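You operate a simulated robot arm through the tools that you are given. There is no shell and no other tool. Be economical: measure what you need, move in short steps, check, and stop when the job is done.

Carry out the task below with a simulated robot arm. There is one attempt and no reset: what you move stays moved.

## Task
Close the hole: wiper parked and pinned, casing lid shut and clamped, green valve shut.
Fine: the red pin goes in the wiper lock boss.

It is judged by the outcome, as a careful person would: the job done as asked, and still so three seconds after it is handed in. It fails if anything else is knocked over, pushed out of place, dropped, spilled or broken. A push-on lid holds only when it is set on centred and level and pressed home; a screw cap is set on level and turned clockwise until tight.

## Robot
A 7-joint arm with a fingered hand on a trunk, on a base that drives. Base frame: it is fixed to the floor where the robot stands at the start and does not move with it; the origin is under the middle of the robot, x ahead of it, y to its left, z up; the surface under the hand at the start is at about z = 0.62. Readings come in m, degrees, newtons and seconds.
Its first joint turns from -166.0 to 166.0 degrees. Places, roughly: black plug [0.75, 1, 1]; blue pad [0.75, 1.5, 1]; blue rod clamp [0.7, -0.3, 0.8]; green log button [1, 1, 1.1]; green vent valve [0.8, 0.1, 0.7]; hand winch brake lever [0.8, 0.8, 1]; hole lamp switch [1.1, 0.1, 0.9]; log sheet clipboard [0.75, 1.25, 1]; long probe [1, 1.5, 1]; orange data box ring [0.9, 1.1, 1]; orange stand [0.75, 1.75, 1]; pink pad [1.25, 1.75, 1]; power switch [1, 0.9, 1.1]; probe case blue latch [0.7, 1.4, 0.4]; probe case red latch [0.7, 1.6, 0.4]; purple sensor [0.75, 1.75, 1]. Payload 4 kg.
The tool frame sits at the grasp point between the pads (the TCP): z along the fingers, y along the line on which they close. The tips reach 0.03 m beyond it. Largest opening 0.104 m; the body of the gripper starts 0.035 m behind the TCP. The gripper is a hand of 4 fingers: y runs from the thumb to the fingers, the wrist lies at [-0.015, -0.113, -0.19] in the tool frame.
Orientation is that of the tool frame in the base frame, as a unit quaternion [x, y, z, w]. With the fingers straight down and the wrist toward the robot, the tool's x, y and z point along [0, 1, 0], [1, 0, 0] and [0, 0, -1] of the base frame.

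## Interface
- The arm moves only by the tool arm_command. Its argument "deltas" is a list of rows, each a list of 6 numbers: the turn, a rotation vector about the base's x, y, z in degrees, then the shift along the base's x, y, z in m. In form: [[wx, wy, wz, tx, ty, tz], ...]. A call has 1 to 12 rows; each row shifts and turns the commanded pose from where the row before left it. A row lasts 0.2 s, in which the tool goes at most 0.05 m and 8.6 degrees; a call with a longer step from one row to the next is refused whole. Where a pose cannot be reached the arm comes as near as it can. A force on the tool above 40 N (or 10 N above the force at the start of the call, whichever is more), or a blocked arm, ends the call early, and 0.2 s more pass. In this call time passes only in rows, and 0.2 s behind the last. It gives the time, the measured TCP pose, the force on the tool (base axes), the opening and the grip force at its end, in the units of the frame above (readings bear some noise), with the torque about the TCP (base axes, N m) and any sound that the robot's microphone picked up.
- Cameras (640 x 400 px; columns grow to the right, rows downward): "scene" is now at [0.3326, 0.1844, 1.2731]; the picture's right is [-0.16, -0.99, 0.00], its down [-0.13, 0.02, -0.99] and it looks along [0.98, -0.16, -0.13] (base axes); focal length 214 px, centre (320, 200). "wrist" rides on the gripper at [0.061, -0.092, -0.13] in the tool frame; the picture's right is [-0.81, 0.28, -0.52], its down [-0.53, -0.71, 0.46] and it looks along [-0.24, 0.64, 0.72] (tool axes); focal length 275 px, centre (320, 200). There is no depth. A picture from a camera that has moved, and an enlarged one, comes with that camera's place and axes in the base frame and with its lens.
- snapshot(camera): a new picture of that camera. The clock stands still meanwhile.
- base_move(legs): drives the robot by 1 to 6 legs, each [ahead, left, turn to the left] in m, m and degrees, along the robot's own axes; the way and the turn of a leg run together, so that a leg with both is an arc; at most 1.5 m and 180 degrees a leg. The arm and the cameras ride along, it lands a little off, and it stops where it bumps. It gives what a move gives.
- finger_targets(index, middle, ring, thumb_bend, thumb_turn): sets how far each is bent, from 0 (flat) to 100 (curled in); at 30 the hand is open as for a grip, at 70 the pads meet at the TCP. One left out holds its place. A second passes; each finger stops where it meets its share of the squeeze, and holds until it gets a number again. It is the only way to open and close the hand. It gives what a move gives, with no picture; readings hold the bend of each and the force on the fingers (four entries, about 0 where the hand has none), thumb and palm. thumb_turn goes from beside the hand (0) to across from the fingers (100), as for a grip.
- pan_tilt(pan, tilt): turns the head with the scene camera to pan (to the left, within 143 degrees either way) and tilt (down, from -29 to 69), counted from straight ahead of the robot. It gives what a move gives.
- zoom(camera, box): a new picture of the part [left, top, right, bottom] of that camera's present view, enlarged. The clock stands still meanwhile.
- job_done(): hands the job in; it is judged then, once.

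Go step by step. Nothing tells you exact positions but the pictures and the camera data: compare them with the known pose of the tool, close in by small moves and look again before you grip or let go. The budget is 120 turns and 82 pictures, counting those below and the enlarged ones. Unless the task says otherwise, let go and move clear before handing in, and close with one line.

The tools are called by a JSON object that holds its "fn" and its "kwargs". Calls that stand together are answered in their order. arm_command: Moves the arm, as the interface text tells. Its arguments: {"type":"object","properties":{"deltas":{"type":"array","items":{"type":"array","items":{"type":"number"}}}},"required":["deltas"]} The other tools are called the same way: finger_targets (index, middle, ring, thumb_bend, thumb_turn) moves the fingers one by one; base_move (legs) drives the base; pan_tilt (pan, tilt) turns the head that bears the scene camera; snapshot (camera) takes a picture; zoom (camera, box) takes an enlarged picture of a part of a camera's view; job_done () hands the job in.

At the start:

```text
t: 0.0
position: [0.7361, 0.0112, 1.4186]
ee_rot: [0.706, 0.708, 0.0, 0.0]
wrist_force: [-0.2, 0.8, -0.4]
moment: [-0.02, 0.0, 0.01]
width: 0.1038
grasp_force: 0.1
shape: jaw
bend: [30.0, 30.0, 30.0, 30.0, 98.0]
finger forces: [0.0, 0.0, 0.0, 0.0, 0.0, 0.0]
robot x, y, heading: [0.0002, -0.0027, 0.2]
head pan, tilt: [-9.0, 7.3]
```

scene: 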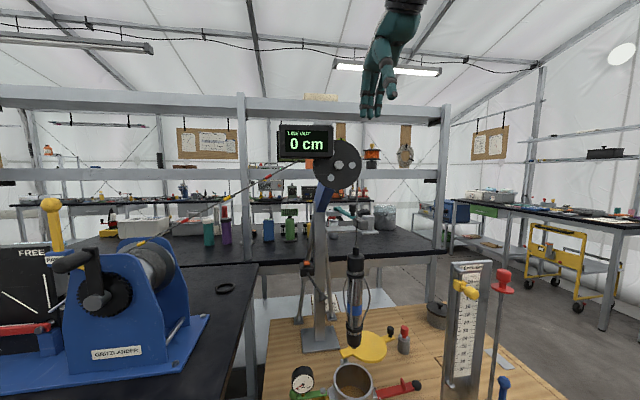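
wrist: 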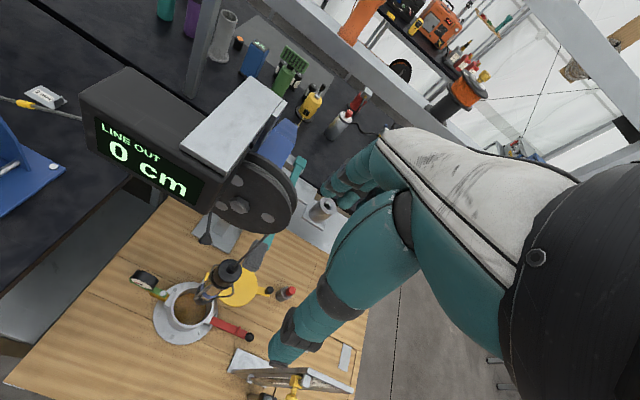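

I see a wooden deck with a casing (open hole), a yellow lid, a red-handled thing, a gauge and a hanging probe. I'll tilt the head down to look at the deck.

{"fn": "pan_tilt", "kwargs": {"pan": -15, "tilt": 40}}

{"fn": "snapshot", "kwargs": {"camera": "scene"}}

{"fn": "zoom", "kwargs": {"camera": "wrist", "box": [100, 200, 380, 400]}}

```text
t: 1.0
position: [0.736, 0.0114, 1.4196]
ee_rot: [0.707, 0.707, 0.001, 0.0]
wrist_force: [0.0, 0.5, 0.6]
moment: [0.0, -0.03, -0.05]
width: 0.1034
grasp_force: 0.1
shape: jaw
bend: [30.0, 30.0, 30.0, 30.0, 98.0]
finger forces: [0.0, 0.1, 0.0, 0.0, 0.0, 0.0]
robot x, y, heading: [0.0006, -0.0011, 0.3]
head pan, tilt: [-15.0, 40.0]
```

```text
79 pictures are left
camera scene: at [0.3235, 0.177, 1.2211], right [-0.26, -0.97, 0.0], down [-0.62, 0.17, -0.77], along [0.74, -0.2, -0.64], focal length 214 px, centre (320, 200)
```

scene: 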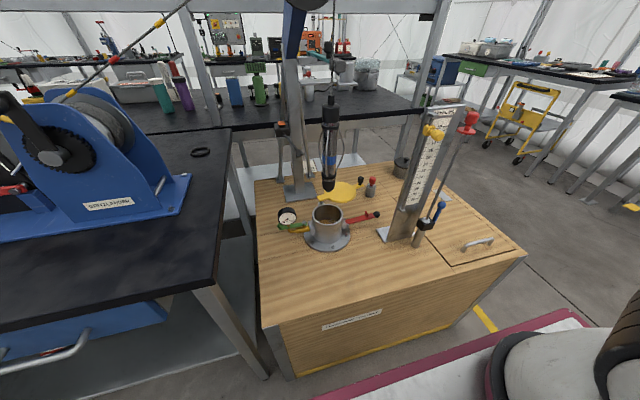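

```text
2.00 times, centred on (240, 300) of wrist
camera zoom: at [0.6444, 0.0731, 1.5499], right [0.28, -0.81, 0.52], down [-0.71, -0.53, -0.46], along [0.64, -0.24, -0.72], focal length 551 px, centre (480, 0)
```

zoom: 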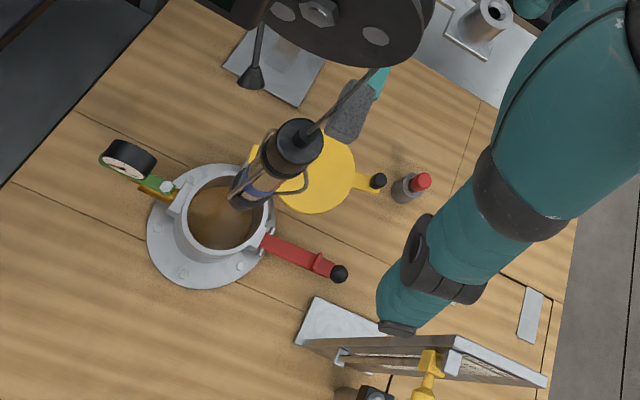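

I see a casing collar with a red clamp lever, a yellow hinged lid, the green valve with a gauge, and the post with pins to the right. I'll zoom in on both.

{"fn": "zoom", "kwargs": {"camera": "scene", "box": [260, 160, 400, 260]}}

{"fn": "zoom", "kwargs": {"camera": "scene", "box": [370, 95, 530, 265]}}

{"fn": "zoom", "kwargs": {"camera": "scene", "box": [250, 60, 400, 200]}}

```text
4.00 times, centred on (330, 210) of scene
camera zoom: at [0.3235, 0.177, 1.2211], right [-0.26, -0.97, 0.0], down [-0.62, 0.17, -0.77], along [0.74, -0.2, -0.64], focal length 858 px, centre (280, 160)
```

zoom: 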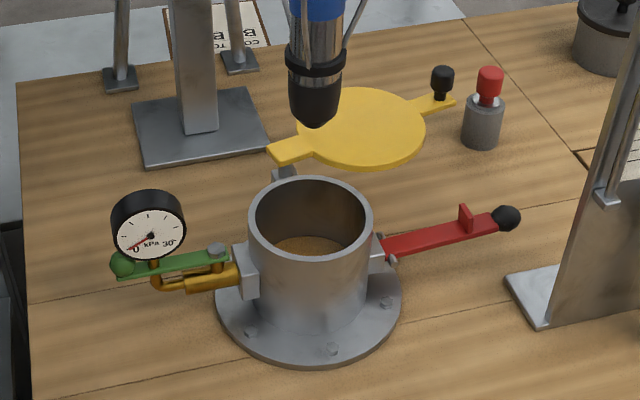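

```text
2.35 times, centred on (450, 180) of scene
camera zoom: at [0.3235, 0.177, 1.2211], right [-0.26, -0.97, 0.0], down [-0.62, 0.17, -0.77], along [0.74, -0.2, -0.64], focal length 505 px, centre (14, 247)
```

zoom: 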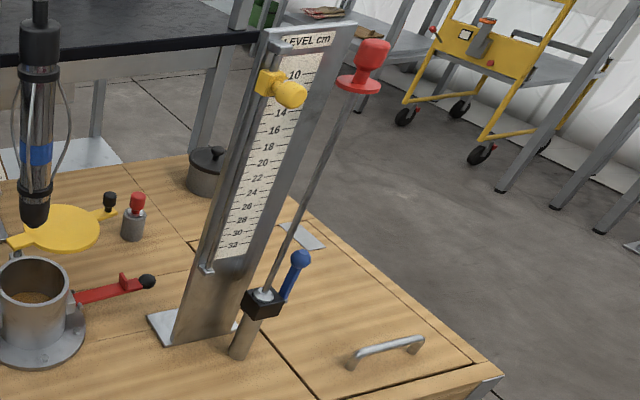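

```text
2.86 times, centred on (325, 130) of scene
camera zoom: at [0.3235, 0.177, 1.2211], right [-0.26, -0.97, 0.0], down [-0.62, 0.17, -0.77], along [0.74, -0.2, -0.64], focal length 613 px, centre (306, 400)
```

zoom: 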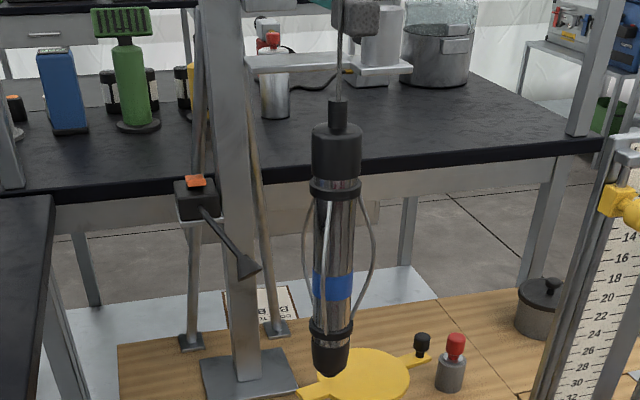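

The orange box on the mast is probably the lamp switch. The grey pad on a teal arm may be the wiper, so I'll look higher up the mast.

{"fn": "pan_tilt", "kwargs": {"pan": -9, "tilt": 7}}

{"fn": "zoom", "kwargs": {"camera": "scene", "box": [260, 110, 420, 240]}}

{"fn": "zoom", "kwargs": {"camera": "scene", "box": [270, 230, 430, 400]}}

{"fn": "zoom", "kwargs": {"camera": "wrist", "box": [180, 160, 340, 260]}}

```text
t: 2.0
position: [0.7351, 0.0115, 1.4194]
ee_rot: [0.707, 0.707, 0.001, -0.001]
wrist_force: [0.1, 0.8, 0.1]
moment: [0.01, -0.01, 0.02]
width: 0.1036
grasp_force: 0.1
shape: jaw
bend: [30.0, 30.0, 30.0, 30.0, 98.0]
finger forces: [0.0, 0.0, 0.1, 0.0, 0.0, 0.0]
robot x, y, heading: [0.0028, -0.0017, 0.0]
head pan, tilt: [-9.0, 7.0]
```

```text
3.08 times, centred on (340, 175) of scene
camera zoom: at [0.3326, 0.1845, 1.2735], right [-0.16, -0.99, 0.0], down [-0.12, 0.02, -0.99], along [0.98, -0.16, -0.12], focal length 660 px, centre (258, 277)
```

zoom: 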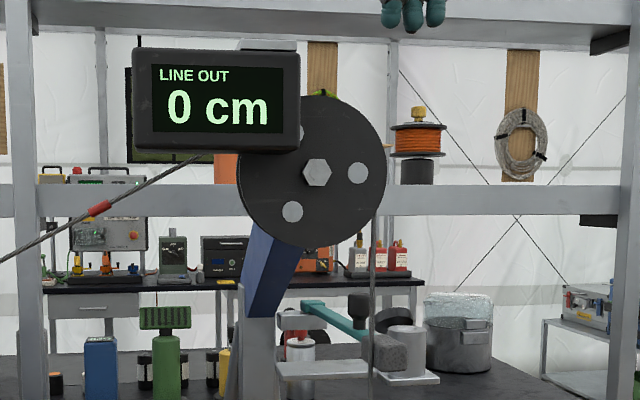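

```text
2.35 times, centred on (350, 315) of scene
camera zoom: at [0.3326, 0.1845, 1.2735], right [-0.16, -0.99, 0.0], down [-0.12, 0.02, -0.99], along [0.98, -0.16, -0.12], focal length 505 px, centre (249, -71)
```

zoom: 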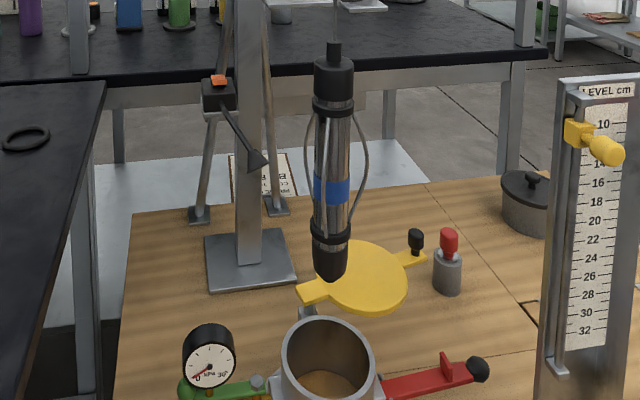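

```text
4.00 times, centred on (260, 210) of wrist
camera zoom: at [0.6444, 0.0731, 1.5499], right [0.28, -0.81, 0.52], down [-0.71, -0.53, -0.46], along [0.64, -0.24, -0.72], focal length 1101 px, centre (560, 160)
```

zoom: 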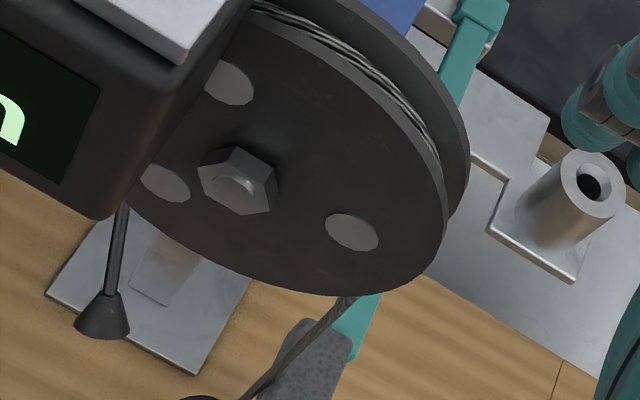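

The teal arm with the grey felt pad on the cable looks like the wiper, and the boss with a hole looks like the lock boss at about (1.02, -0.09, 1.13). I'll move the hand right and turn it so the wrist camera can view the wiper.

{"fn": "arm_command", "kwargs": {"deltas": [[0, 0, 0, 0, -0.045, 0], [0, 0, 8, 0, -0.045, 0], [0, 0, 8, 0.01, -0.04, 0], [0, 0, 8, 0.01, -0.04, -0.01], [0, 0, 8, 0.01, -0.04, -0.02], [0, 0, 8, 0.01, -0.04, -0.03], [0, 0, 5, 0.01, -0.04, -0.03]]}}

{"fn": "snapshot", "kwargs": {"camera": "wrist"}}

```text
refused: row 6 steps farther than a row can; nothing moved
```

```text
71 pictures are left
camera wrist: at [0.6444, 0.0731, 1.5499], right [0.28, -0.81, 0.52], down [-0.71, -0.53, -0.46], along [0.64, -0.24, -0.72], focal length 275 px, centre (320, 200)
```

wrist: 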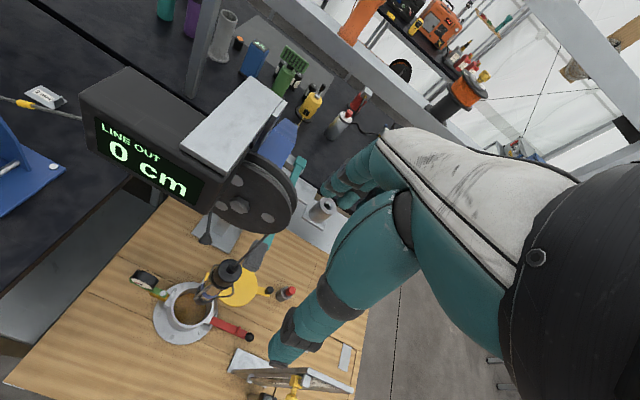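

That call was refused for a too-long step. I'll resend it with shorter steps and aim for the same viewpoint.

{"fn": "arm_command", "kwargs": {"deltas": [[0, 0, 0, 0, -0.045, 0], [0, 0, 8, 0, -0.045, 0], [0, 0, 8, 0.01, -0.04, 0], [0, 0, 8, 0.01, -0.04, -0.01], [0, 0, 8, 0.01, -0.04, -0.02], [0, 0, 8, 0.01, -0.035, -0.03], [0, 0, 5, 0.01, -0.035, -0.03]]}}

{"fn": "snapshot", "kwargs": {"camera": "wrist"}}

```text
t: 3.6
position: [0.785, -0.2685, 1.3277]
ee_rot: [0.382, 0.924, 0.0, 0.001]
wrist_force: [-0.6, -0.2, 0.6]
moment: [-0.03, -0.04, -0.04]
width: 0.1035
grasp_force: 0.0
shape: jaw
bend: [30.0, 30.0, 30.0, 30.0, 98.0]
finger forces: [0.1, 0.0, 0.1, 0.0, 0.1, 0.0]
robot x, y, heading: [0.0009, 0.0033, 0.1]
head pan, tilt: [-9.0, 7.0]
```

```text
70 pictures are left
camera wrist: at [0.6761, -0.2904, 1.4581], right [0.77, -0.38, 0.52], down [-0.12, -0.88, -0.46], along [0.63, 0.28, -0.72], focal length 275 px, centre (320, 200)
```

wrist: 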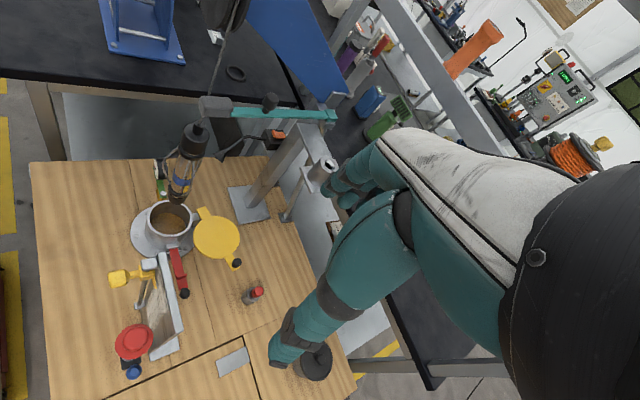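

{"fn": "zoom", "kwargs": {"camera": "wrist", "box": [190, 80, 350, 220]}}

{"fn": "zoom", "kwargs": {"camera": "wrist", "box": [90, 180, 290, 380]}}

{"fn": "zoom", "kwargs": {"camera": "scene", "box": [310, 170, 390, 230]}}

```text
2.86 times, centred on (270, 150) of wrist
camera zoom: at [0.6761, -0.2904, 1.4581], right [0.77, -0.38, 0.52], down [-0.12, -0.88, -0.46], along [0.63, 0.28, -0.72], focal length 786 px, centre (463, 343)
```

zoom: 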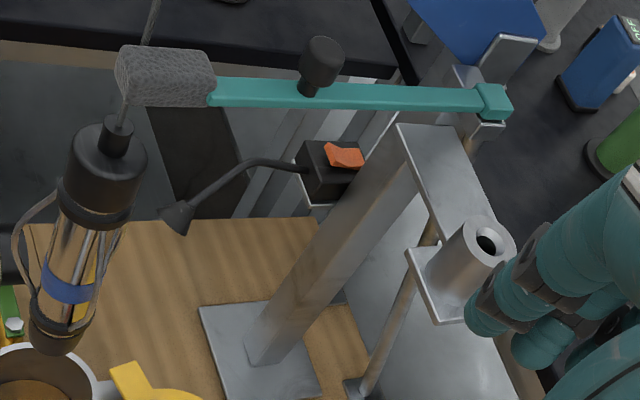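

```text
2.00 times, centred on (190, 280) of wrist
camera zoom: at [0.6761, -0.2904, 1.4581], right [0.77, -0.38, 0.52], down [-0.12, -0.88, -0.46], along [0.63, 0.28, -0.72], focal length 551 px, centre (580, 40)
```

zoom: 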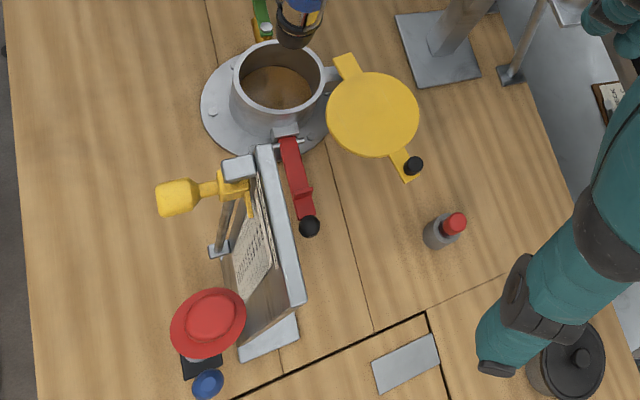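

```text
6.67 times, centred on (350, 200) of scene
camera zoom: at [0.3321, 0.185, 1.2736], right [-0.16, -0.99, 0.0], down [-0.12, 0.02, -0.99], along [0.98, -0.15, -0.12], focal length 1430 px, centre (120, 200)
```

zoom: 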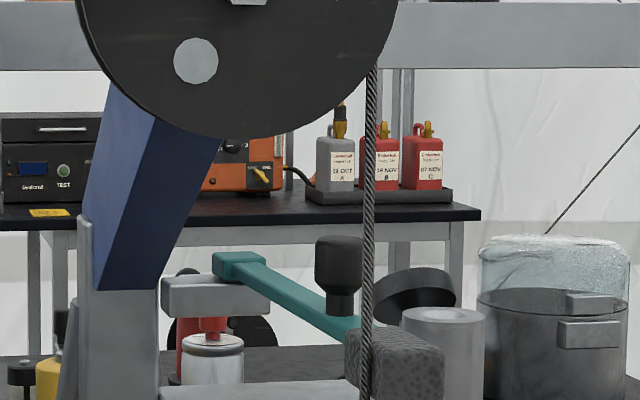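

The wiper arm pivots at about (1.06, 0.01, 1.15), its black knob is at about (0.909, 0.002, 1.175), and the boss top is at about (1.026, -0.09, 1.123). I'll grip the knob from the right side, tilted, so first I orient the hand and check from a distance.

{"fn": "arm_command", "kwargs": {"deltas": [[0, 0, 7, 0.01, 0.02, 0], [0, 0, 7, 0.01, 0.02, 0], [0, 0, 6, 0.01, 0.02, 0], [7, -3.2, 0, 0.01, 0.02, 0], [7, -3.2, 0, 0.01, 0.02, 0], [7, -3.2, 0, 0.01, 0.02, 0], [6.2, -3.1, 0, 0.01, 0.02, 0]]}}

{"fn": "snapshot", "kwargs": {"camera": "wrist"}}

{"fn": "snapshot", "kwargs": {"camera": "scene"}}

```text
t: 5.2
position: [0.8562, -0.1293, 1.3279]
ee_rot: [0.209, 0.943, 0.253, 0.056]
wrist_force: [-1.0, 0.3, -0.2]
moment: [0.02, -0.03, -0.01]
width: 0.1037
grasp_force: 0.0
shape: jaw
bend: [30.0, 30.0, 30.0, 30.0, 98.0]
finger forces: [0.0, 0.1, 0.1, 0.0, 0.0, 0.0]
robot x, y, heading: [0.0, 0.0026, -0.1]
head pan, tilt: [-9.0, 7.0]
```

```text
66 pictures are left
camera wrist: at [0.7387, -0.2343, 1.3964], right [0.73, -0.36, 0.59], down [0.32, -0.58, -0.75], along [0.61, 0.73, -0.3], focal length 275 px, centre (320, 200)
```

wrist: 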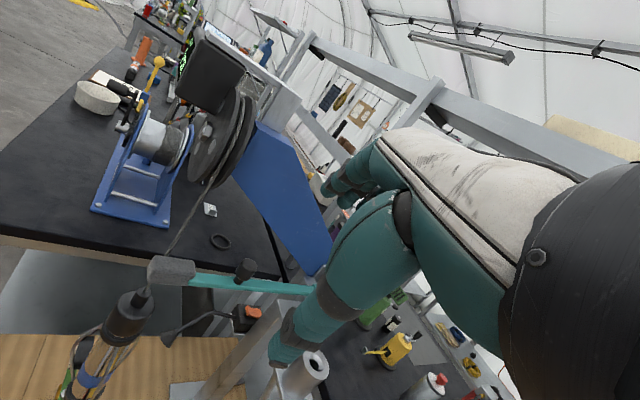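

```text
65 pictures are left
camera scene: at [0.3325, 0.1844, 1.2736], right [-0.16, -0.99, 0.0], down [-0.12, 0.02, -0.99], along [0.98, -0.16, -0.12], focal length 214 px, centre (320, 200)
```

scene: 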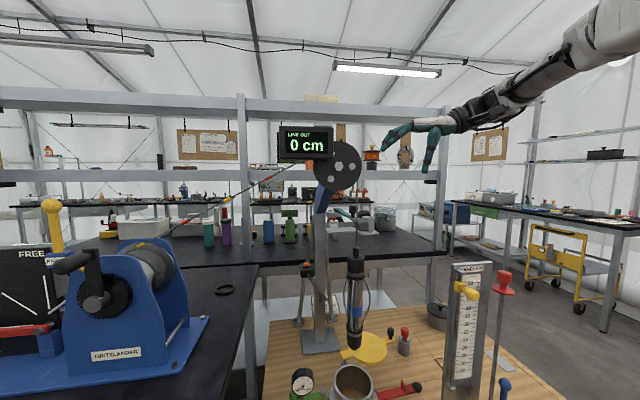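

The knob checks out at about (0.908, -0.001, 1.175). I'll narrow the hand and move to a pre-grip point along the tool axis.

{"fn": "finger_targets", "kwargs": {"index": 45, "middle": 45, "ring": 45, "thumb_bend": 45, "thumb_turn": 98}}

{"fn": "arm_command", "kwargs": {"deltas": [[0, 0, 0, 0.012, 0.03, -0.015], [0, 0, 0, 0.012, 0.03, -0.02], [0, 0, 0, 0.01, 0.025, -0.02]]}}

{"fn": "snapshot", "kwargs": {"camera": "wrist"}}

{"fn": "zoom", "kwargs": {"camera": "scene", "box": [310, 120, 430, 220]}}

```text
t: 6.2
position: [0.8564, -0.1297, 1.3286]
ee_rot: [0.208, 0.943, 0.253, 0.056]
wrist_force: [-0.3, 0.5, -0.1]
moment: [0.0, 0.01, -0.02]
width: 0.0658
grasp_force: 0.0
shape: fingers
bend: [45.0, 45.0, 45.0, 45.0, 97.0]
finger forces: [0.1, 0.1, 0.0, 0.0, 0.0, 0.1]
robot x, y, heading: [0.0001, 0.0023, -0.1]
head pan, tilt: [-9.0, 7.0]
```

```text
t: 7.0
position: [0.8919, -0.0454, 1.2731]
ee_rot: [0.209, 0.943, 0.253, 0.056]
wrist_force: [1.1, 0.8, -0.8]
moment: [-0.01, -0.02, 0.0]
width: 0.0657
grasp_force: 0.1
shape: fingers
bend: [45.0, 45.0, 45.0, 45.0, 97.0]
finger forces: [0.0, 0.0, 0.1, 0.1, 0.0, 0.0]
robot x, y, heading: [0.0013, -0.002, 0.0]
head pan, tilt: [-9.0, 7.0]
```

```text
64 pictures are left
camera wrist: at [0.7744, -0.1498, 1.3405], right [0.73, -0.36, 0.59], down [0.32, -0.58, -0.75], along [0.61, 0.73, -0.3], focal length 275 px, centre (320, 200)
```

wrist: 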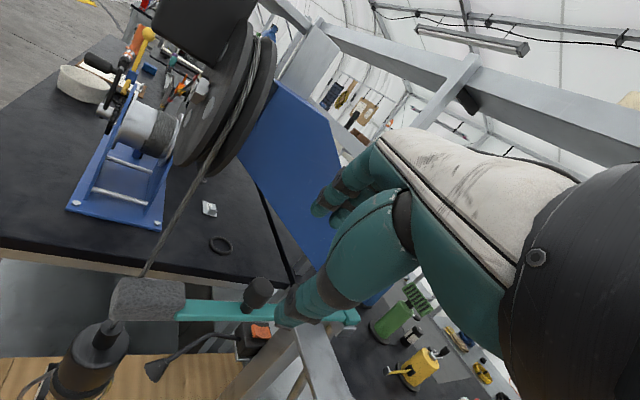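

```text
4.00 times, centred on (370, 170) of scene
camera zoom: at [0.3325, 0.1842, 1.2736], right [-0.16, -0.99, 0.0], down [-0.12, 0.02, -0.99], along [0.98, -0.16, -0.12], focal length 858 px, centre (120, 320)
```

zoom: 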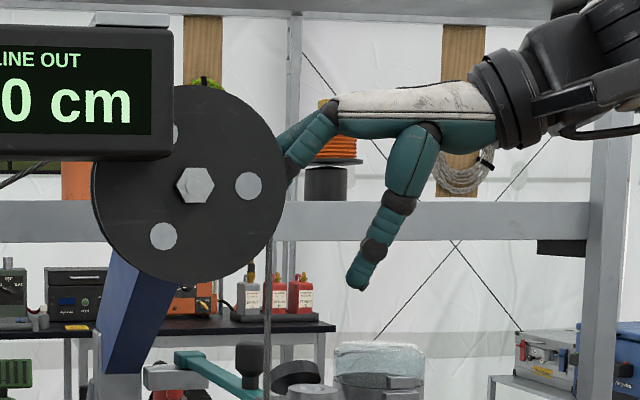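

The fingers stay clear of the boom. I'll advance along the tool axis to the knob.

{"fn": "arm_command", "kwargs": {"deltas": [[0, 0, 0, 0.006, 0.014, -0.025], [0, 0, 0, 0.006, 0.014, -0.025]]}}

{"fn": "snapshot", "kwargs": {"camera": "wrist"}}

{"fn": "zoom", "kwargs": {"camera": "scene", "box": [320, 140, 400, 210]}}

```text
t: 7.6
position: [0.9024, -0.0152, 1.2244]
ee_rot: [0.208, 0.943, 0.252, 0.057]
wrist_force: [0.1, -0.1, 0.4]
moment: [0.0, 0.0, 0.0]
width: 0.0655
grasp_force: 0.1
shape: fingers
bend: [45.0, 45.0, 45.0, 45.0, 97.0]
finger forces: [0.1, 0.0, 0.1, 0.1, 0.1, 0.1]
robot x, y, heading: [-0.0005, -0.0002, -0.1]
head pan, tilt: [-9.0, 7.0]
```

```text
62 pictures are left
camera wrist: at [0.7862, -0.1207, 1.2921], right [0.73, -0.36, 0.59], down [0.32, -0.58, -0.75], along [0.61, 0.73, -0.3], focal length 275 px, centre (320, 200)
```

wrist: 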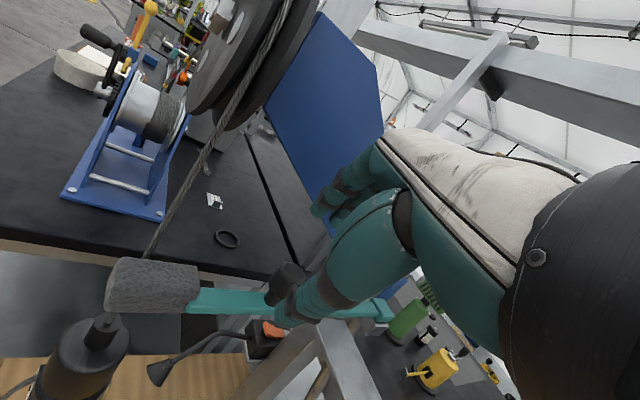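

```text
5.71 times, centred on (360, 175) of scene
camera zoom: at [0.3325, 0.1844, 1.2736], right [-0.16, -0.99, 0.0], down [-0.12, 0.02, -0.99], along [0.98, -0.16, -0.12], focal length 1226 px, centre (91, 343)
```

zoom: 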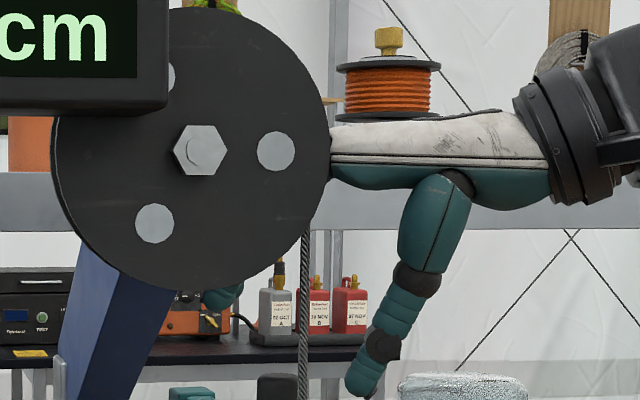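

Fingertips and thumb straddle the knob. I'll lower the last bit and close.

{"fn": "arm_command", "kwargs": {"deltas": [[0, 0, 0, -0.001, 0.006, -0.016], [0, 0, 0, -0.001, 0.005, -0.015]]}}

{"fn": "finger_targets", "kwargs": {"index": 70, "middle": 70, "ring": 70, "thumb_bend": 66}}

{"fn": "snapshot", "kwargs": {"camera": "wrist"}}

{"fn": "zoom", "kwargs": {"camera": "scene", "box": [320, 150, 400, 220]}}

```text
t: 8.2
position: [0.9006, -0.0041, 1.1923]
ee_rot: [0.21, 0.943, 0.252, 0.057]
wrist_force: [1.2, 0.9, 0.1]
moment: [0.02, -0.03, -0.03]
width: 0.0655
grasp_force: 0.0
shape: fingers
bend: [45.0, 45.0, 45.0, 45.0, 97.0]
finger forces: [0.0, 0.0, 0.0, 0.1, 0.0, 0.1]
robot x, y, heading: [-0.0006, -0.0006, -0.3]
head pan, tilt: [-9.0, 7.0]
```

```text
t: 9.2
position: [0.9006, -0.0037, 1.193]
ee_rot: [0.209, 0.943, 0.252, 0.056]
wrist_force: [1.6, -0.9, -2.4]
moment: [-0.02, 0.0, 0.06]
width: 0.0133
grasp_force: 3.3
shape: fingers
bend: [69.0, 67.0, 70.0, 62.0, 100.0]
finger forces: [0.3, 2.8, 0.1, 0.0, 3.8, 0.0]
robot x, y, heading: [0.0024, -0.0014, -0.0]
head pan, tilt: [-9.0, 7.0]
```

```text
60 pictures are left
camera wrist: at [0.7834, -0.1094, 1.2604], right [0.73, -0.36, 0.59], down [0.32, -0.58, -0.75], along [0.61, 0.73, -0.3], focal length 275 px, centre (320, 200)
```

wrist: 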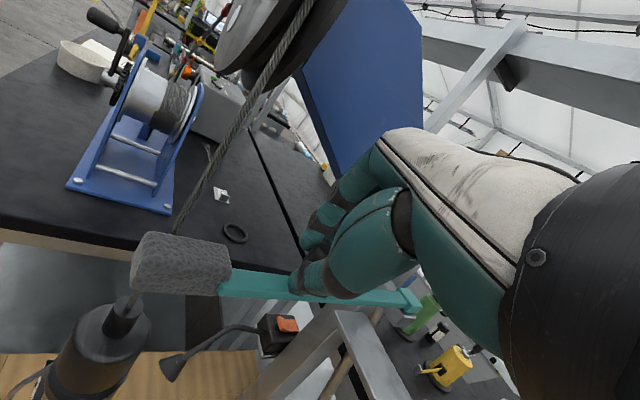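

```text
5.71 times, centred on (360, 185) of scene
camera zoom: at [0.3327, 0.1844, 1.2735], right [-0.16, -0.99, 0.0], down [-0.12, 0.02, -0.99], along [0.98, -0.16, -0.12], focal length 1226 px, centre (91, 286)
```

zoom: 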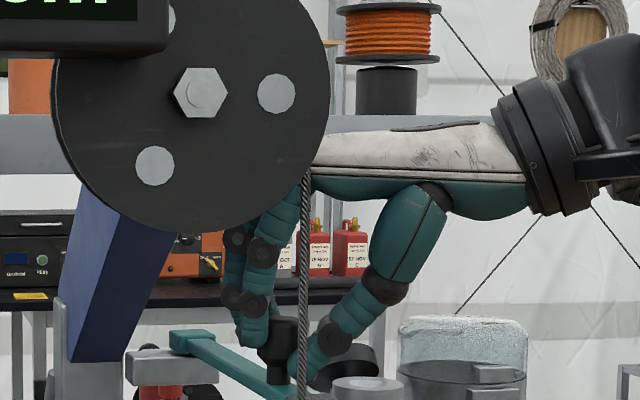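

The knob is gripped. I'll swing the wiper around its pivot away from the cable for the first 45 degrees or so and check.

{"fn": "arm_command", "kwargs": {"deltas": [[0, 0, 0, 0.001, -0.012, 0], [0, 0, 0, 0.004, -0.018, 0], [0, 0, 0, 0.005, -0.015, 0], [0, 0, 0, 0.006, -0.015, 0], [0, 0, 0, 0.008, -0.0135, 0], [0, 0, 0, 0.0093, -0.0131, 0], [0, 0, 0, 0.01, -0.0104, 0], [0, 0, 0, 0.0104, -0.0104, 0]]}}

{"fn": "snapshot", "kwargs": {"camera": "wrist"}}

{"fn": "zoom", "kwargs": {"camera": "scene", "box": [320, 150, 430, 230]}}

```text
t: 11.0
position: [0.9541, -0.1111, 1.192]
ee_rot: [0.209, 0.943, 0.253, 0.056]
wrist_force: [-0.2, -0.2, -0.8]
moment: [-0.04, -0.01, 0.04]
width: 0.0108
grasp_force: 2.8
shape: fingers
bend: [70.0, 67.0, 70.0, 63.0, 100.0]
finger forces: [0.0, 2.9, 0.0, 0.0, 2.6, 0.0]
robot x, y, heading: [0.001, 0.0015, -0.1]
head pan, tilt: [-9.0, 7.0]
```

```text
58 pictures are left
camera wrist: at [0.8369, -0.2168, 1.2592], right [0.73, -0.36, 0.59], down [0.32, -0.58, -0.75], along [0.61, 0.73, -0.3], focal length 275 px, centre (320, 200)
```

wrist: 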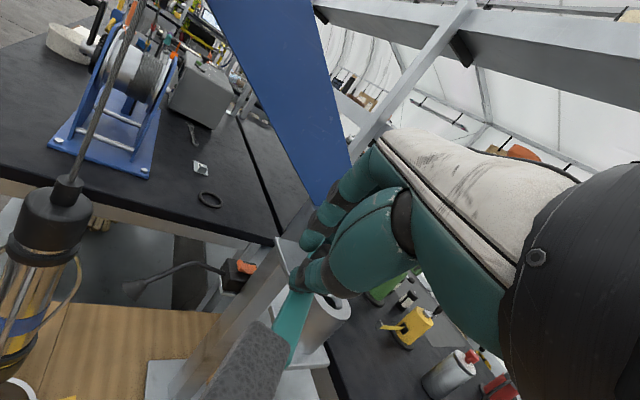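

```text
5.00 times, centred on (375, 190) of scene
camera zoom: at [0.3326, 0.1846, 1.2735], right [-0.16, -0.99, 0.0], down [-0.12, 0.02, -0.99], along [0.98, -0.16, -0.12], focal length 1072 px, centre (45, 250)
```

zoom: 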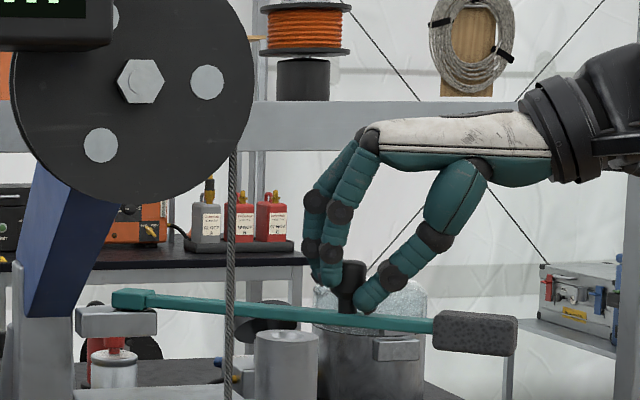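

The wiper moves freely over the boss. I'll continue towards the boss angle.

{"fn": "arm_command", "kwargs": {"deltas": [[0, 0, 0, 0.0127, -0.0096, 0], [0, 0, 0, 0.0137, -0.0082, 0], [0, 0, 0, 0.0144, -0.0067, 0]]}}

{"fn": "zoom", "kwargs": {"camera": "wrist", "box": [200, 200, 400, 400]}}

{"fn": "zoom", "kwargs": {"camera": "scene", "box": [330, 160, 440, 230]}}

```text
t: 11.8
position: [0.995, -0.1363, 1.1927]
ee_rot: [0.208, 0.943, 0.252, 0.056]
wrist_force: [1.5, 3.6, -1.4]
moment: [0.03, 0.0, 0.06]
width: 0.0075
grasp_force: 1.9
shape: fingers
bend: [70.0, 67.0, 70.0, 65.0, 100.0]
finger forces: [0.0, 3.4, 0.1, 0.0, 0.7, 0.1]
robot x, y, heading: [-0.0016, 0.0031, -0.2]
head pan, tilt: [-9.0, 7.0]
```

```text
2.00 times, centred on (300, 300) of wrist
camera zoom: at [0.8789, -0.2411, 1.2603], right [0.73, -0.36, 0.59], down [0.32, -0.58, -0.75], along [0.61, 0.73, -0.3], focal length 551 px, centre (360, 0)
```

zoom: 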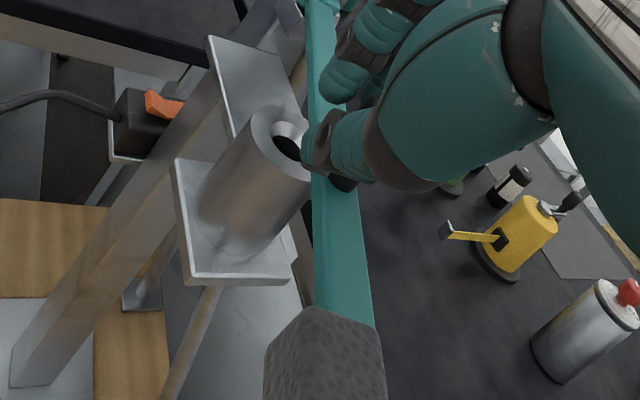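

```text
5.71 times, centred on (385, 195) of scene
camera zoom: at [0.3326, 0.1847, 1.2735], right [-0.16, -0.99, 0.0], down [-0.12, 0.02, -0.99], along [0.98, -0.16, -0.12], focal length 1226 px, centre (-51, 229)
```

zoom: 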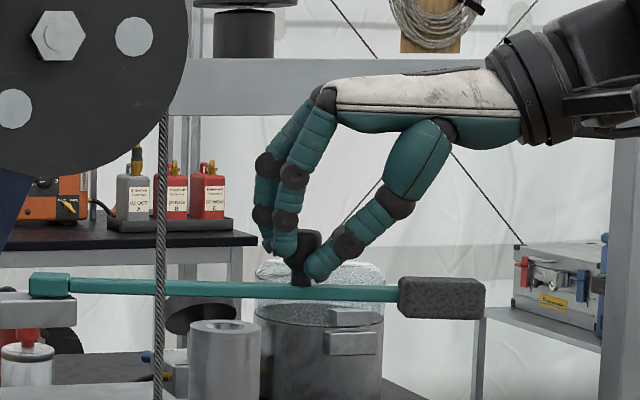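

The wiper is now right over the boss and there is no hole in it, so it must go past the boss with the pin locking it from swinging back. I'll continue and feel for the stop.

{"fn": "arm_command", "kwargs": {"deltas": [[0, 0, 0, 0.015, -0.0052, 0], [0, 0, 0, 0.0155, -0.0036, 0], [0, 0, 0, 0.0158, -0.0019, 0]]}}

{"fn": "zoom", "kwargs": {"camera": "wrist", "box": [200, 200, 400, 400]}}

{"fn": "zoom", "kwargs": {"camera": "scene", "box": [330, 160, 440, 230]}}

```text
t: 12.6
position: [1.0421, -0.1469, 1.1933]
ee_rot: [0.209, 0.943, 0.253, 0.056]
wrist_force: [-0.2, 8.0, -1.9]
moment: [0.09, 0.04, 0.21]
width: 0.0061
grasp_force: 3.8
shape: fingers
bend: [70.0, 66.0, 68.0, 66.0, 100.0]
finger forces: [0.1, 6.4, 1.5, 0.0, 0.0, 0.0]
robot x, y, heading: [-0.0003, -0.0046, 0.0]
head pan, tilt: [-9.0, 7.0]
```

```text
2.00 times, centred on (300, 300) of wrist
camera zoom: at [0.9245, -0.2513, 1.2604], right [0.73, -0.36, 0.59], down [0.32, -0.58, -0.75], along [0.61, 0.73, -0.3], focal length 551 px, centre (360, 0)
```

zoom: 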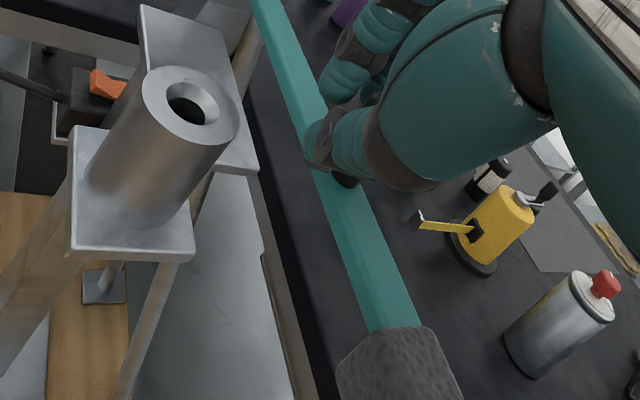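

```text
5.71 times, centred on (385, 195) of scene
camera zoom: at [0.3325, 0.1849, 1.2735], right [-0.16, -0.99, 0.0], down [-0.12, 0.02, -0.99], along [0.98, -0.16, -0.12], focal length 1226 px, centre (-51, 229)
```

zoom: 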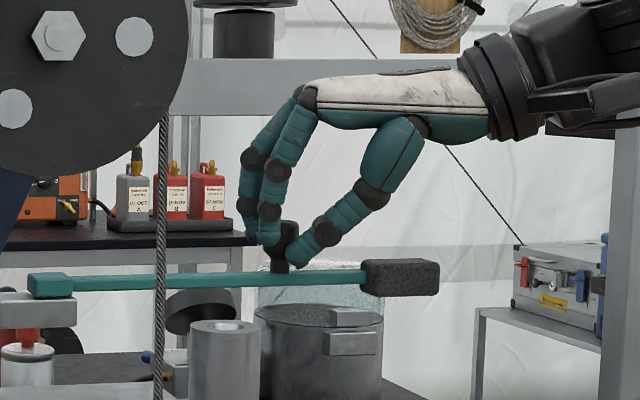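

The boss is now exposed and the wiper is about square to its starting direction. I'll ease the outward pull and continue a little to find the end stop.

{"fn": "arm_command", "kwargs": {"deltas": [[0, 0, 0, 0.008, 0.006, 0], [0, 0, 0, 0.008, 0.002, 0], [0, 0, 0, 0.008, 0.001, 0]]}}

{"fn": "zoom", "kwargs": {"camera": "scene", "box": [330, 160, 440, 230]}}

```text
t: 13.4
position: [1.0643, -0.1402, 1.193]
ee_rot: [0.21, 0.943, 0.252, 0.057]
wrist_force: [-17.7, -6.2, 8.4]
moment: [-0.17, 0.64, 0.05]
width: 0.0166
grasp_force: 8.8
shape: fingers
bend: [70.0, 70.0, 70.0, 62.0, 92.0]
finger forces: [0.0, 0.0, 0.0, 0.0, 17.0, 0.0]
robot x, y, heading: [0.0006, 0.0022, 0.1]
head pan, tilt: [-9.0, 7.0]
```

```text
5.71 times, centred on (385, 195) of scene
camera zoom: at [0.3315, 0.184, 1.2738], right [-0.16, -0.99, 0.0], down [-0.12, 0.02, -0.99], along [0.98, -0.16, -0.12], focal length 1226 px, centre (-51, 229)
```

zoom: 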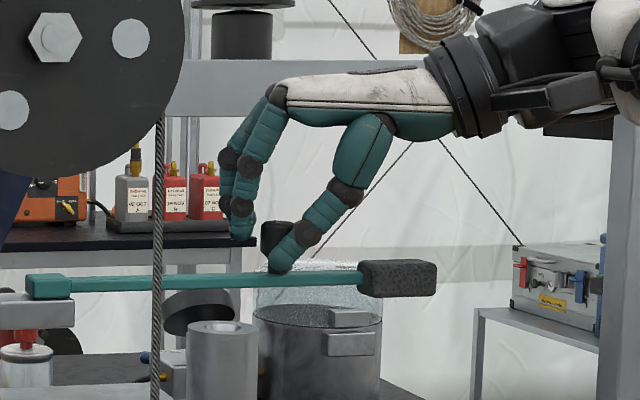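

The wiper has reached its stop (17 N against +x), so it is parked. I'll ease off, open the hand and back out up along the tool axis.

{"fn": "arm_command", "kwargs": {"deltas": [[0, 0, 0, -0.009, -0.002, 0]]}}

{"fn": "finger_targets", "kwargs": {"index": 40, "middle": 40, "ring": 40, "thumb_bend": 40, "thumb_turn": 98}}

{"fn": "arm_command", "kwargs": {"deltas": [[0, 0, 0, 0, 0, 0.03], [0, 0, 0, -0.01, -0.01, 0.04], [0, 0, 0, -0.02, -0.02, 0.04], [0, 0, 0, -0.03, -0.03, 0.02]]}}

{"fn": "snapshot", "kwargs": {"camera": "wrist"}}

```text
t: 13.8
position: [1.0566, -0.1399, 1.1926]
ee_rot: [0.208, 0.943, 0.253, 0.055]
wrist_force: [-9.6, -2.9, 2.1]
moment: [-0.06, 0.28, -0.04]
width: 0.0109
grasp_force: 4.1
shape: fingers
bend: [70.0, 70.0, 70.0, 64.0, 96.0]
finger forces: [0.0, 0.0, 0.0, 0.0, 8.8, 0.1]
robot x, y, heading: [-0.0012, -0.0019, 0.1]
head pan, tilt: [-9.0, 7.0]
```

```text
t: 14.8
position: [1.0558, -0.1407, 1.1928]
ee_rot: [0.209, 0.943, 0.253, 0.056]
wrist_force: [-0.3, 0.0, -0.2]
moment: [0.03, 0.02, -0.01]
width: 0.0778
grasp_force: 0.0
shape: fingers
bend: [40.0, 40.0, 40.0, 40.0, 97.0]
finger forces: [0.0, 0.0, 0.0, 0.0, 0.0, 0.1]
robot x, y, heading: [0.0027, -0.0011, -0.2]
head pan, tilt: [-9.0, 7.0]
```

```text
t: 15.8
position: [0.9835, -0.1926, 1.3092]
ee_rot: [0.208, 0.943, 0.253, 0.055]
wrist_force: [0.7, 0.3, -0.2]
moment: [-0.01, 0.01, 0.05]
width: 0.0778
grasp_force: 0.1
shape: fingers
bend: [40.0, 40.0, 40.0, 40.0, 97.0]
finger forces: [0.0, 0.1, 0.1, 0.0, 0.0, 0.1]
out of reach, approached as far as the arm can: row 1, 2, 3
robot x, y, heading: [-0.0008, -0.0019, 0.3]
head pan, tilt: [-9.0, 7.0]
```

```text
51 pictures are left
camera wrist: at [0.8663, -0.2983, 1.3772], right [0.73, -0.36, 0.58], down [0.32, -0.58, -0.75], along [0.61, 0.73, -0.31], focal length 275 px, centre (320, 200)
```

wrist: 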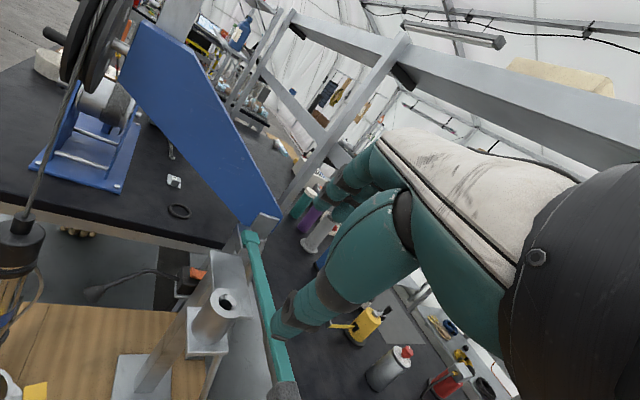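

The wiper is parked past the boss. The red pin holder at about (0.988, -0.233) is just out of reach, so I'll look down at the gap between the base and the deck.

{"fn": "pan_tilt", "kwargs": {"pan": -20, "tilt": 62}}

{"fn": "snapshot", "kwargs": {"camera": "scene"}}

```text
t: 17.0
position: [0.9824, -0.1946, 1.3099]
ee_rot: [0.208, 0.943, 0.253, 0.056]
wrist_force: [0.2, -0.7, 0.1]
moment: [-0.01, 0.02, -0.02]
width: 0.0778
grasp_force: 0.1
shape: fingers
bend: [40.0, 40.0, 40.0, 40.0, 97.0]
finger forces: [0.0, 0.1, 0.1, 0.0, 0.0, 0.1]
robot x, y, heading: [0.0028, -0.0008, 0.1]
head pan, tilt: [-20.0, 62.0]
```

```text
50 pictures are left
camera scene: at [0.3018, 0.1769, 1.192], right [-0.34, -0.94, 0.0], down [-0.83, 0.3, -0.47], along [0.44, -0.16, -0.88], focal length 214 px, centre (320, 200)
```

scene: 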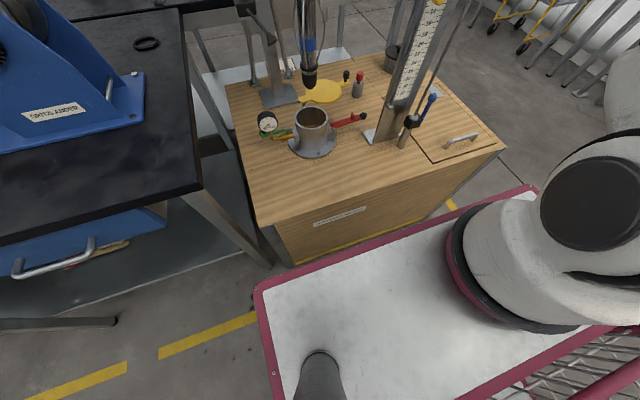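

There is clear floor to the right and the deck's right edge is at about y = -0.61. Working from that side keeps the forearm away from the level post, so I'll first retract the arm upright.

{"fn": "arm_command", "kwargs": {"deltas": [[-7, 3.2, 0, -0.03, -0.005, 0.01], [-7, 3.2, 0, -0.04, -0.005, 0.01], [-7, 3.2, 0, -0.04, 0, 0.01], [-6.2, 3.1, 0, -0.04, 0, 0.01], [0, 0, -8, -0.04, 0, 0], [0, 0, -8, -0.04, 0, 0], [0, 0, -8, -0.04, 0, 0], [0, 0, -8, -0.04, 0, 0], [0, 0, -8, -0.04, 0, 0], [0, 0, -8, -0.04, 0, 0], [0, 0, -8, -0.04, 0, 0], [0, 0, -8, -0.04, 0, 0]]}}

{"fn": "pan_tilt", "kwargs": {"pan": -75, "tilt": 30}}

{"fn": "snapshot", "kwargs": {"camera": "scene"}}

```text
t: 19.6
position: [0.5111, -0.2028, 1.3495]
ee_rot: [0.701, 0.713, 0.001, -0.001]
wrist_force: [1.0, 0.0, -0.3]
moment: [0.04, 0.04, 0.0]
width: 0.0777
grasp_force: 0.0
shape: fingers
bend: [40.0, 40.0, 40.0, 40.0, 97.0]
finger forces: [0.0, 0.0, 0.0, 0.1, 0.0, 0.0]
robot x, y, heading: [0.0019, -0.007, 0.0]
head pan, tilt: [-20.0, 62.0]
```

```text
t: 20.8
position: [0.5133, -0.2033, 1.3512]
ee_rot: [0.701, 0.713, 0.0, 0.0]
wrist_force: [0.4, 0.5, 0.6]
moment: [0.01, -0.03, 0.0]
width: 0.0779
grasp_force: 0.2
shape: fingers
bend: [40.0, 40.0, 40.0, 40.0, 97.0]
finger forces: [0.0, 0.0, 0.1, 0.0, 0.0, 0.1]
robot x, y, heading: [-0.0032, 0.003, -0.0]
head pan, tilt: [-75.0, 30.0]
```

```text
49 pictures are left
camera scene: at [0.2647, 0.1116, 1.2363], right [-0.97, -0.26, 0.0], down [-0.13, 0.48, -0.87], along [0.22, -0.84, -0.5], focal length 214 px, centre (320, 200)
```

scene: 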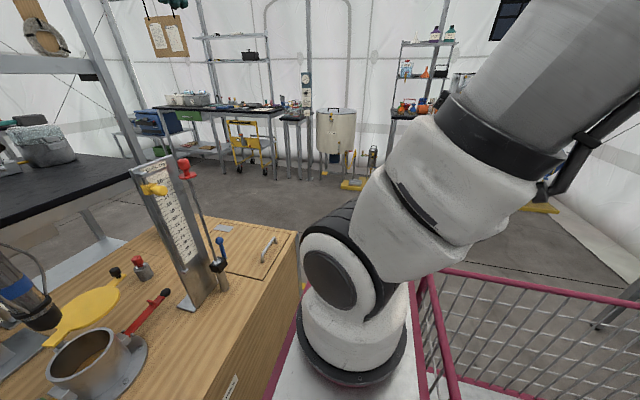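

The floor to the right is clear for more than a metre. I'll drive right, ahead, and turn to face the deck's right side.

{"fn": "base_move", "kwargs": {"legs": [[0, -1.17, 0], [0.95, 0, 0], [0, 0, 90]]}}

{"fn": "pan_tilt", "kwargs": {"pan": 0, "tilt": 45}}

{"fn": "snapshot", "kwargs": {"camera": "scene"}}

```text
t: 35.1
position: [1.1287, -0.635, 1.351]
ee_rot: [-0.023, 1.0, 0.001, 0.0]
wrist_force: [-0.1, -0.4, -0.8]
moment: [0.01, -0.01, -0.03]
width: 0.0777
grasp_force: 0.1
shape: fingers
bend: [40.0, 40.0, 40.0, 40.0, 97.0]
finger forces: [0.0, 0.0, 0.1, 0.0, 0.1, 0.1]
robot x, y, heading: [0.9377, -1.1521, 91.4]
head pan, tilt: [-75.0, 30.0]
```

```text
t: 36.6
position: [1.1295, -0.6353, 1.3487]
ee_rot: [-0.023, 1.0, 0.0, 0.0]
wrist_force: [0.1, 0.6, 0.5]
moment: [-0.02, 0.0, 0.0]
width: 0.0778
grasp_force: 0.1
shape: fingers
bend: [40.0, 40.0, 40.0, 40.0, 97.0]
finger forces: [0.0, 0.0, 0.0, 0.1, 0.0, 0.0]
robot x, y, heading: [0.9418, -1.1559, 91.4]
head pan, tilt: [0.0, 45.0]
```

```text
48 pictures are left
camera scene: at [0.733, -0.838, 1.2137], right [1.0, 0.03, 0.0], down [0.02, -0.71, -0.71], along [-0.02, 0.71, -0.71], focal length 214 px, centre (320, 200)
```

scene: 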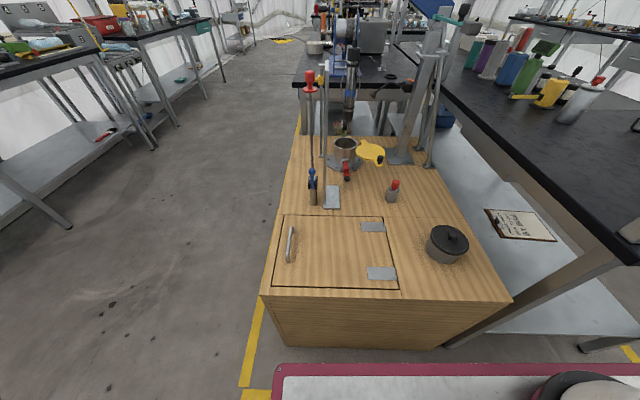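

Now I have a clear view of the deck from its right side. I'll zoom on the red pin, the casing group and the wiper boss.

{"fn": "zoom", "kwargs": {"camera": "scene", "box": [320, 120, 420, 210]}}

{"fn": "zoom", "kwargs": {"camera": "scene", "box": [300, 0, 480, 140]}}

{"fn": "zoom", "kwargs": {"camera": "scene", "box": [480, 195, 570, 255]}}

```text
4.44 times, centred on (370, 165) of scene
camera zoom: at [0.733, -0.838, 1.2137], right [1.0, 0.03, 0.0], down [0.02, -0.71, -0.71], along [-0.02, 0.71, -0.71], focal length 953 px, centre (98, 356)
```

zoom: 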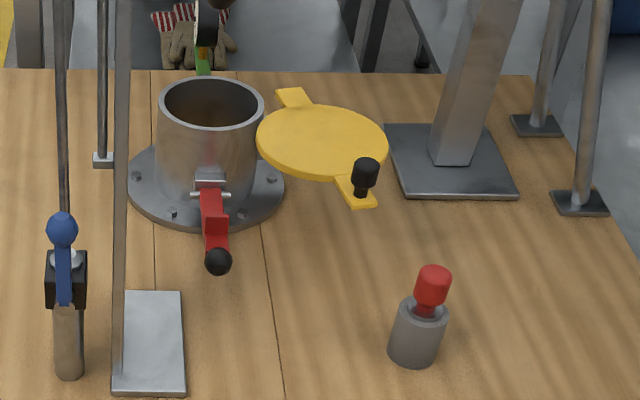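

```text
2.86 times, centred on (390, 70) of scene
camera zoom: at [0.733, -0.838, 1.2137], right [1.0, 0.03, 0.0], down [0.02, -0.71, -0.71], along [-0.02, 0.71, -0.71], focal length 613 px, centre (120, 571)
```

zoom: 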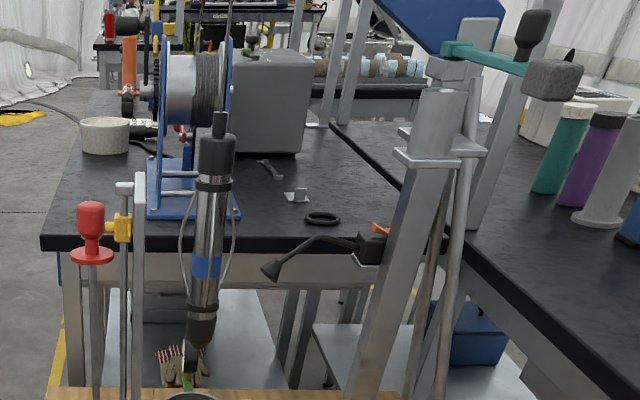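

```text
6.67 times, centred on (525, 225) of scene
camera zoom: at [0.733, -0.838, 1.2137], right [1.0, 0.03, 0.0], down [0.02, -0.71, -0.71], along [-0.02, 0.71, -0.71], focal length 1430 px, centre (-1047, 33)
```

zoom: 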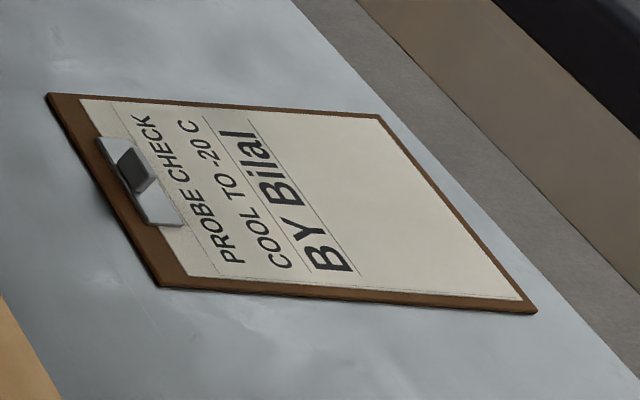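

The sheet is unrelated. The red pin's knob is at about (0.990, -0.236, 0.70) and its holder top is at about z = 0.68. I'll move the base 0.1 m closer and bring the hand above the pin.

{"fn": "base_move", "kwargs": {"legs": [[0.1, 0, 0]]}}

{"fn": "finger_targets", "kwargs": {"index": 45, "middle": 45, "ring": 45, "thumb_bend": 45, "thumb_turn": 98}}

```text
t: 37.7
position: [1.1279, -0.5353, 1.3506]
ee_rot: [-0.022, 1.0, -0.001, 0.0]
wrist_force: [0.8, 0.6, 0.1]
moment: [0.0, 0.01, 0.02]
width: 0.0776
grasp_force: 0.0
shape: fingers
bend: [40.0, 40.0, 40.0, 40.0, 97.0]
finger forces: [0.1, 0.0, 0.0, 0.1, 0.0, 0.0]
robot x, y, heading: [0.9397, -1.0509, 91.5]
head pan, tilt: [0.0, 45.0]
```

```text
t: 38.7
position: [1.1273, -0.5355, 1.3508]
ee_rot: [-0.021, 1.0, 0.0, -0.001]
wrist_force: [-0.1, 0.8, 0.3]
moment: [0.0, 0.01, 0.01]
width: 0.0657
grasp_force: 0.0
shape: fingers
bend: [45.0, 45.0, 45.0, 45.0, 97.0]
finger forces: [0.0, 0.0, 0.0, 0.0, 0.0, 0.0]
robot x, y, heading: [0.9376, -1.0528, 91.2]
head pan, tilt: [0.0, 45.0]
```

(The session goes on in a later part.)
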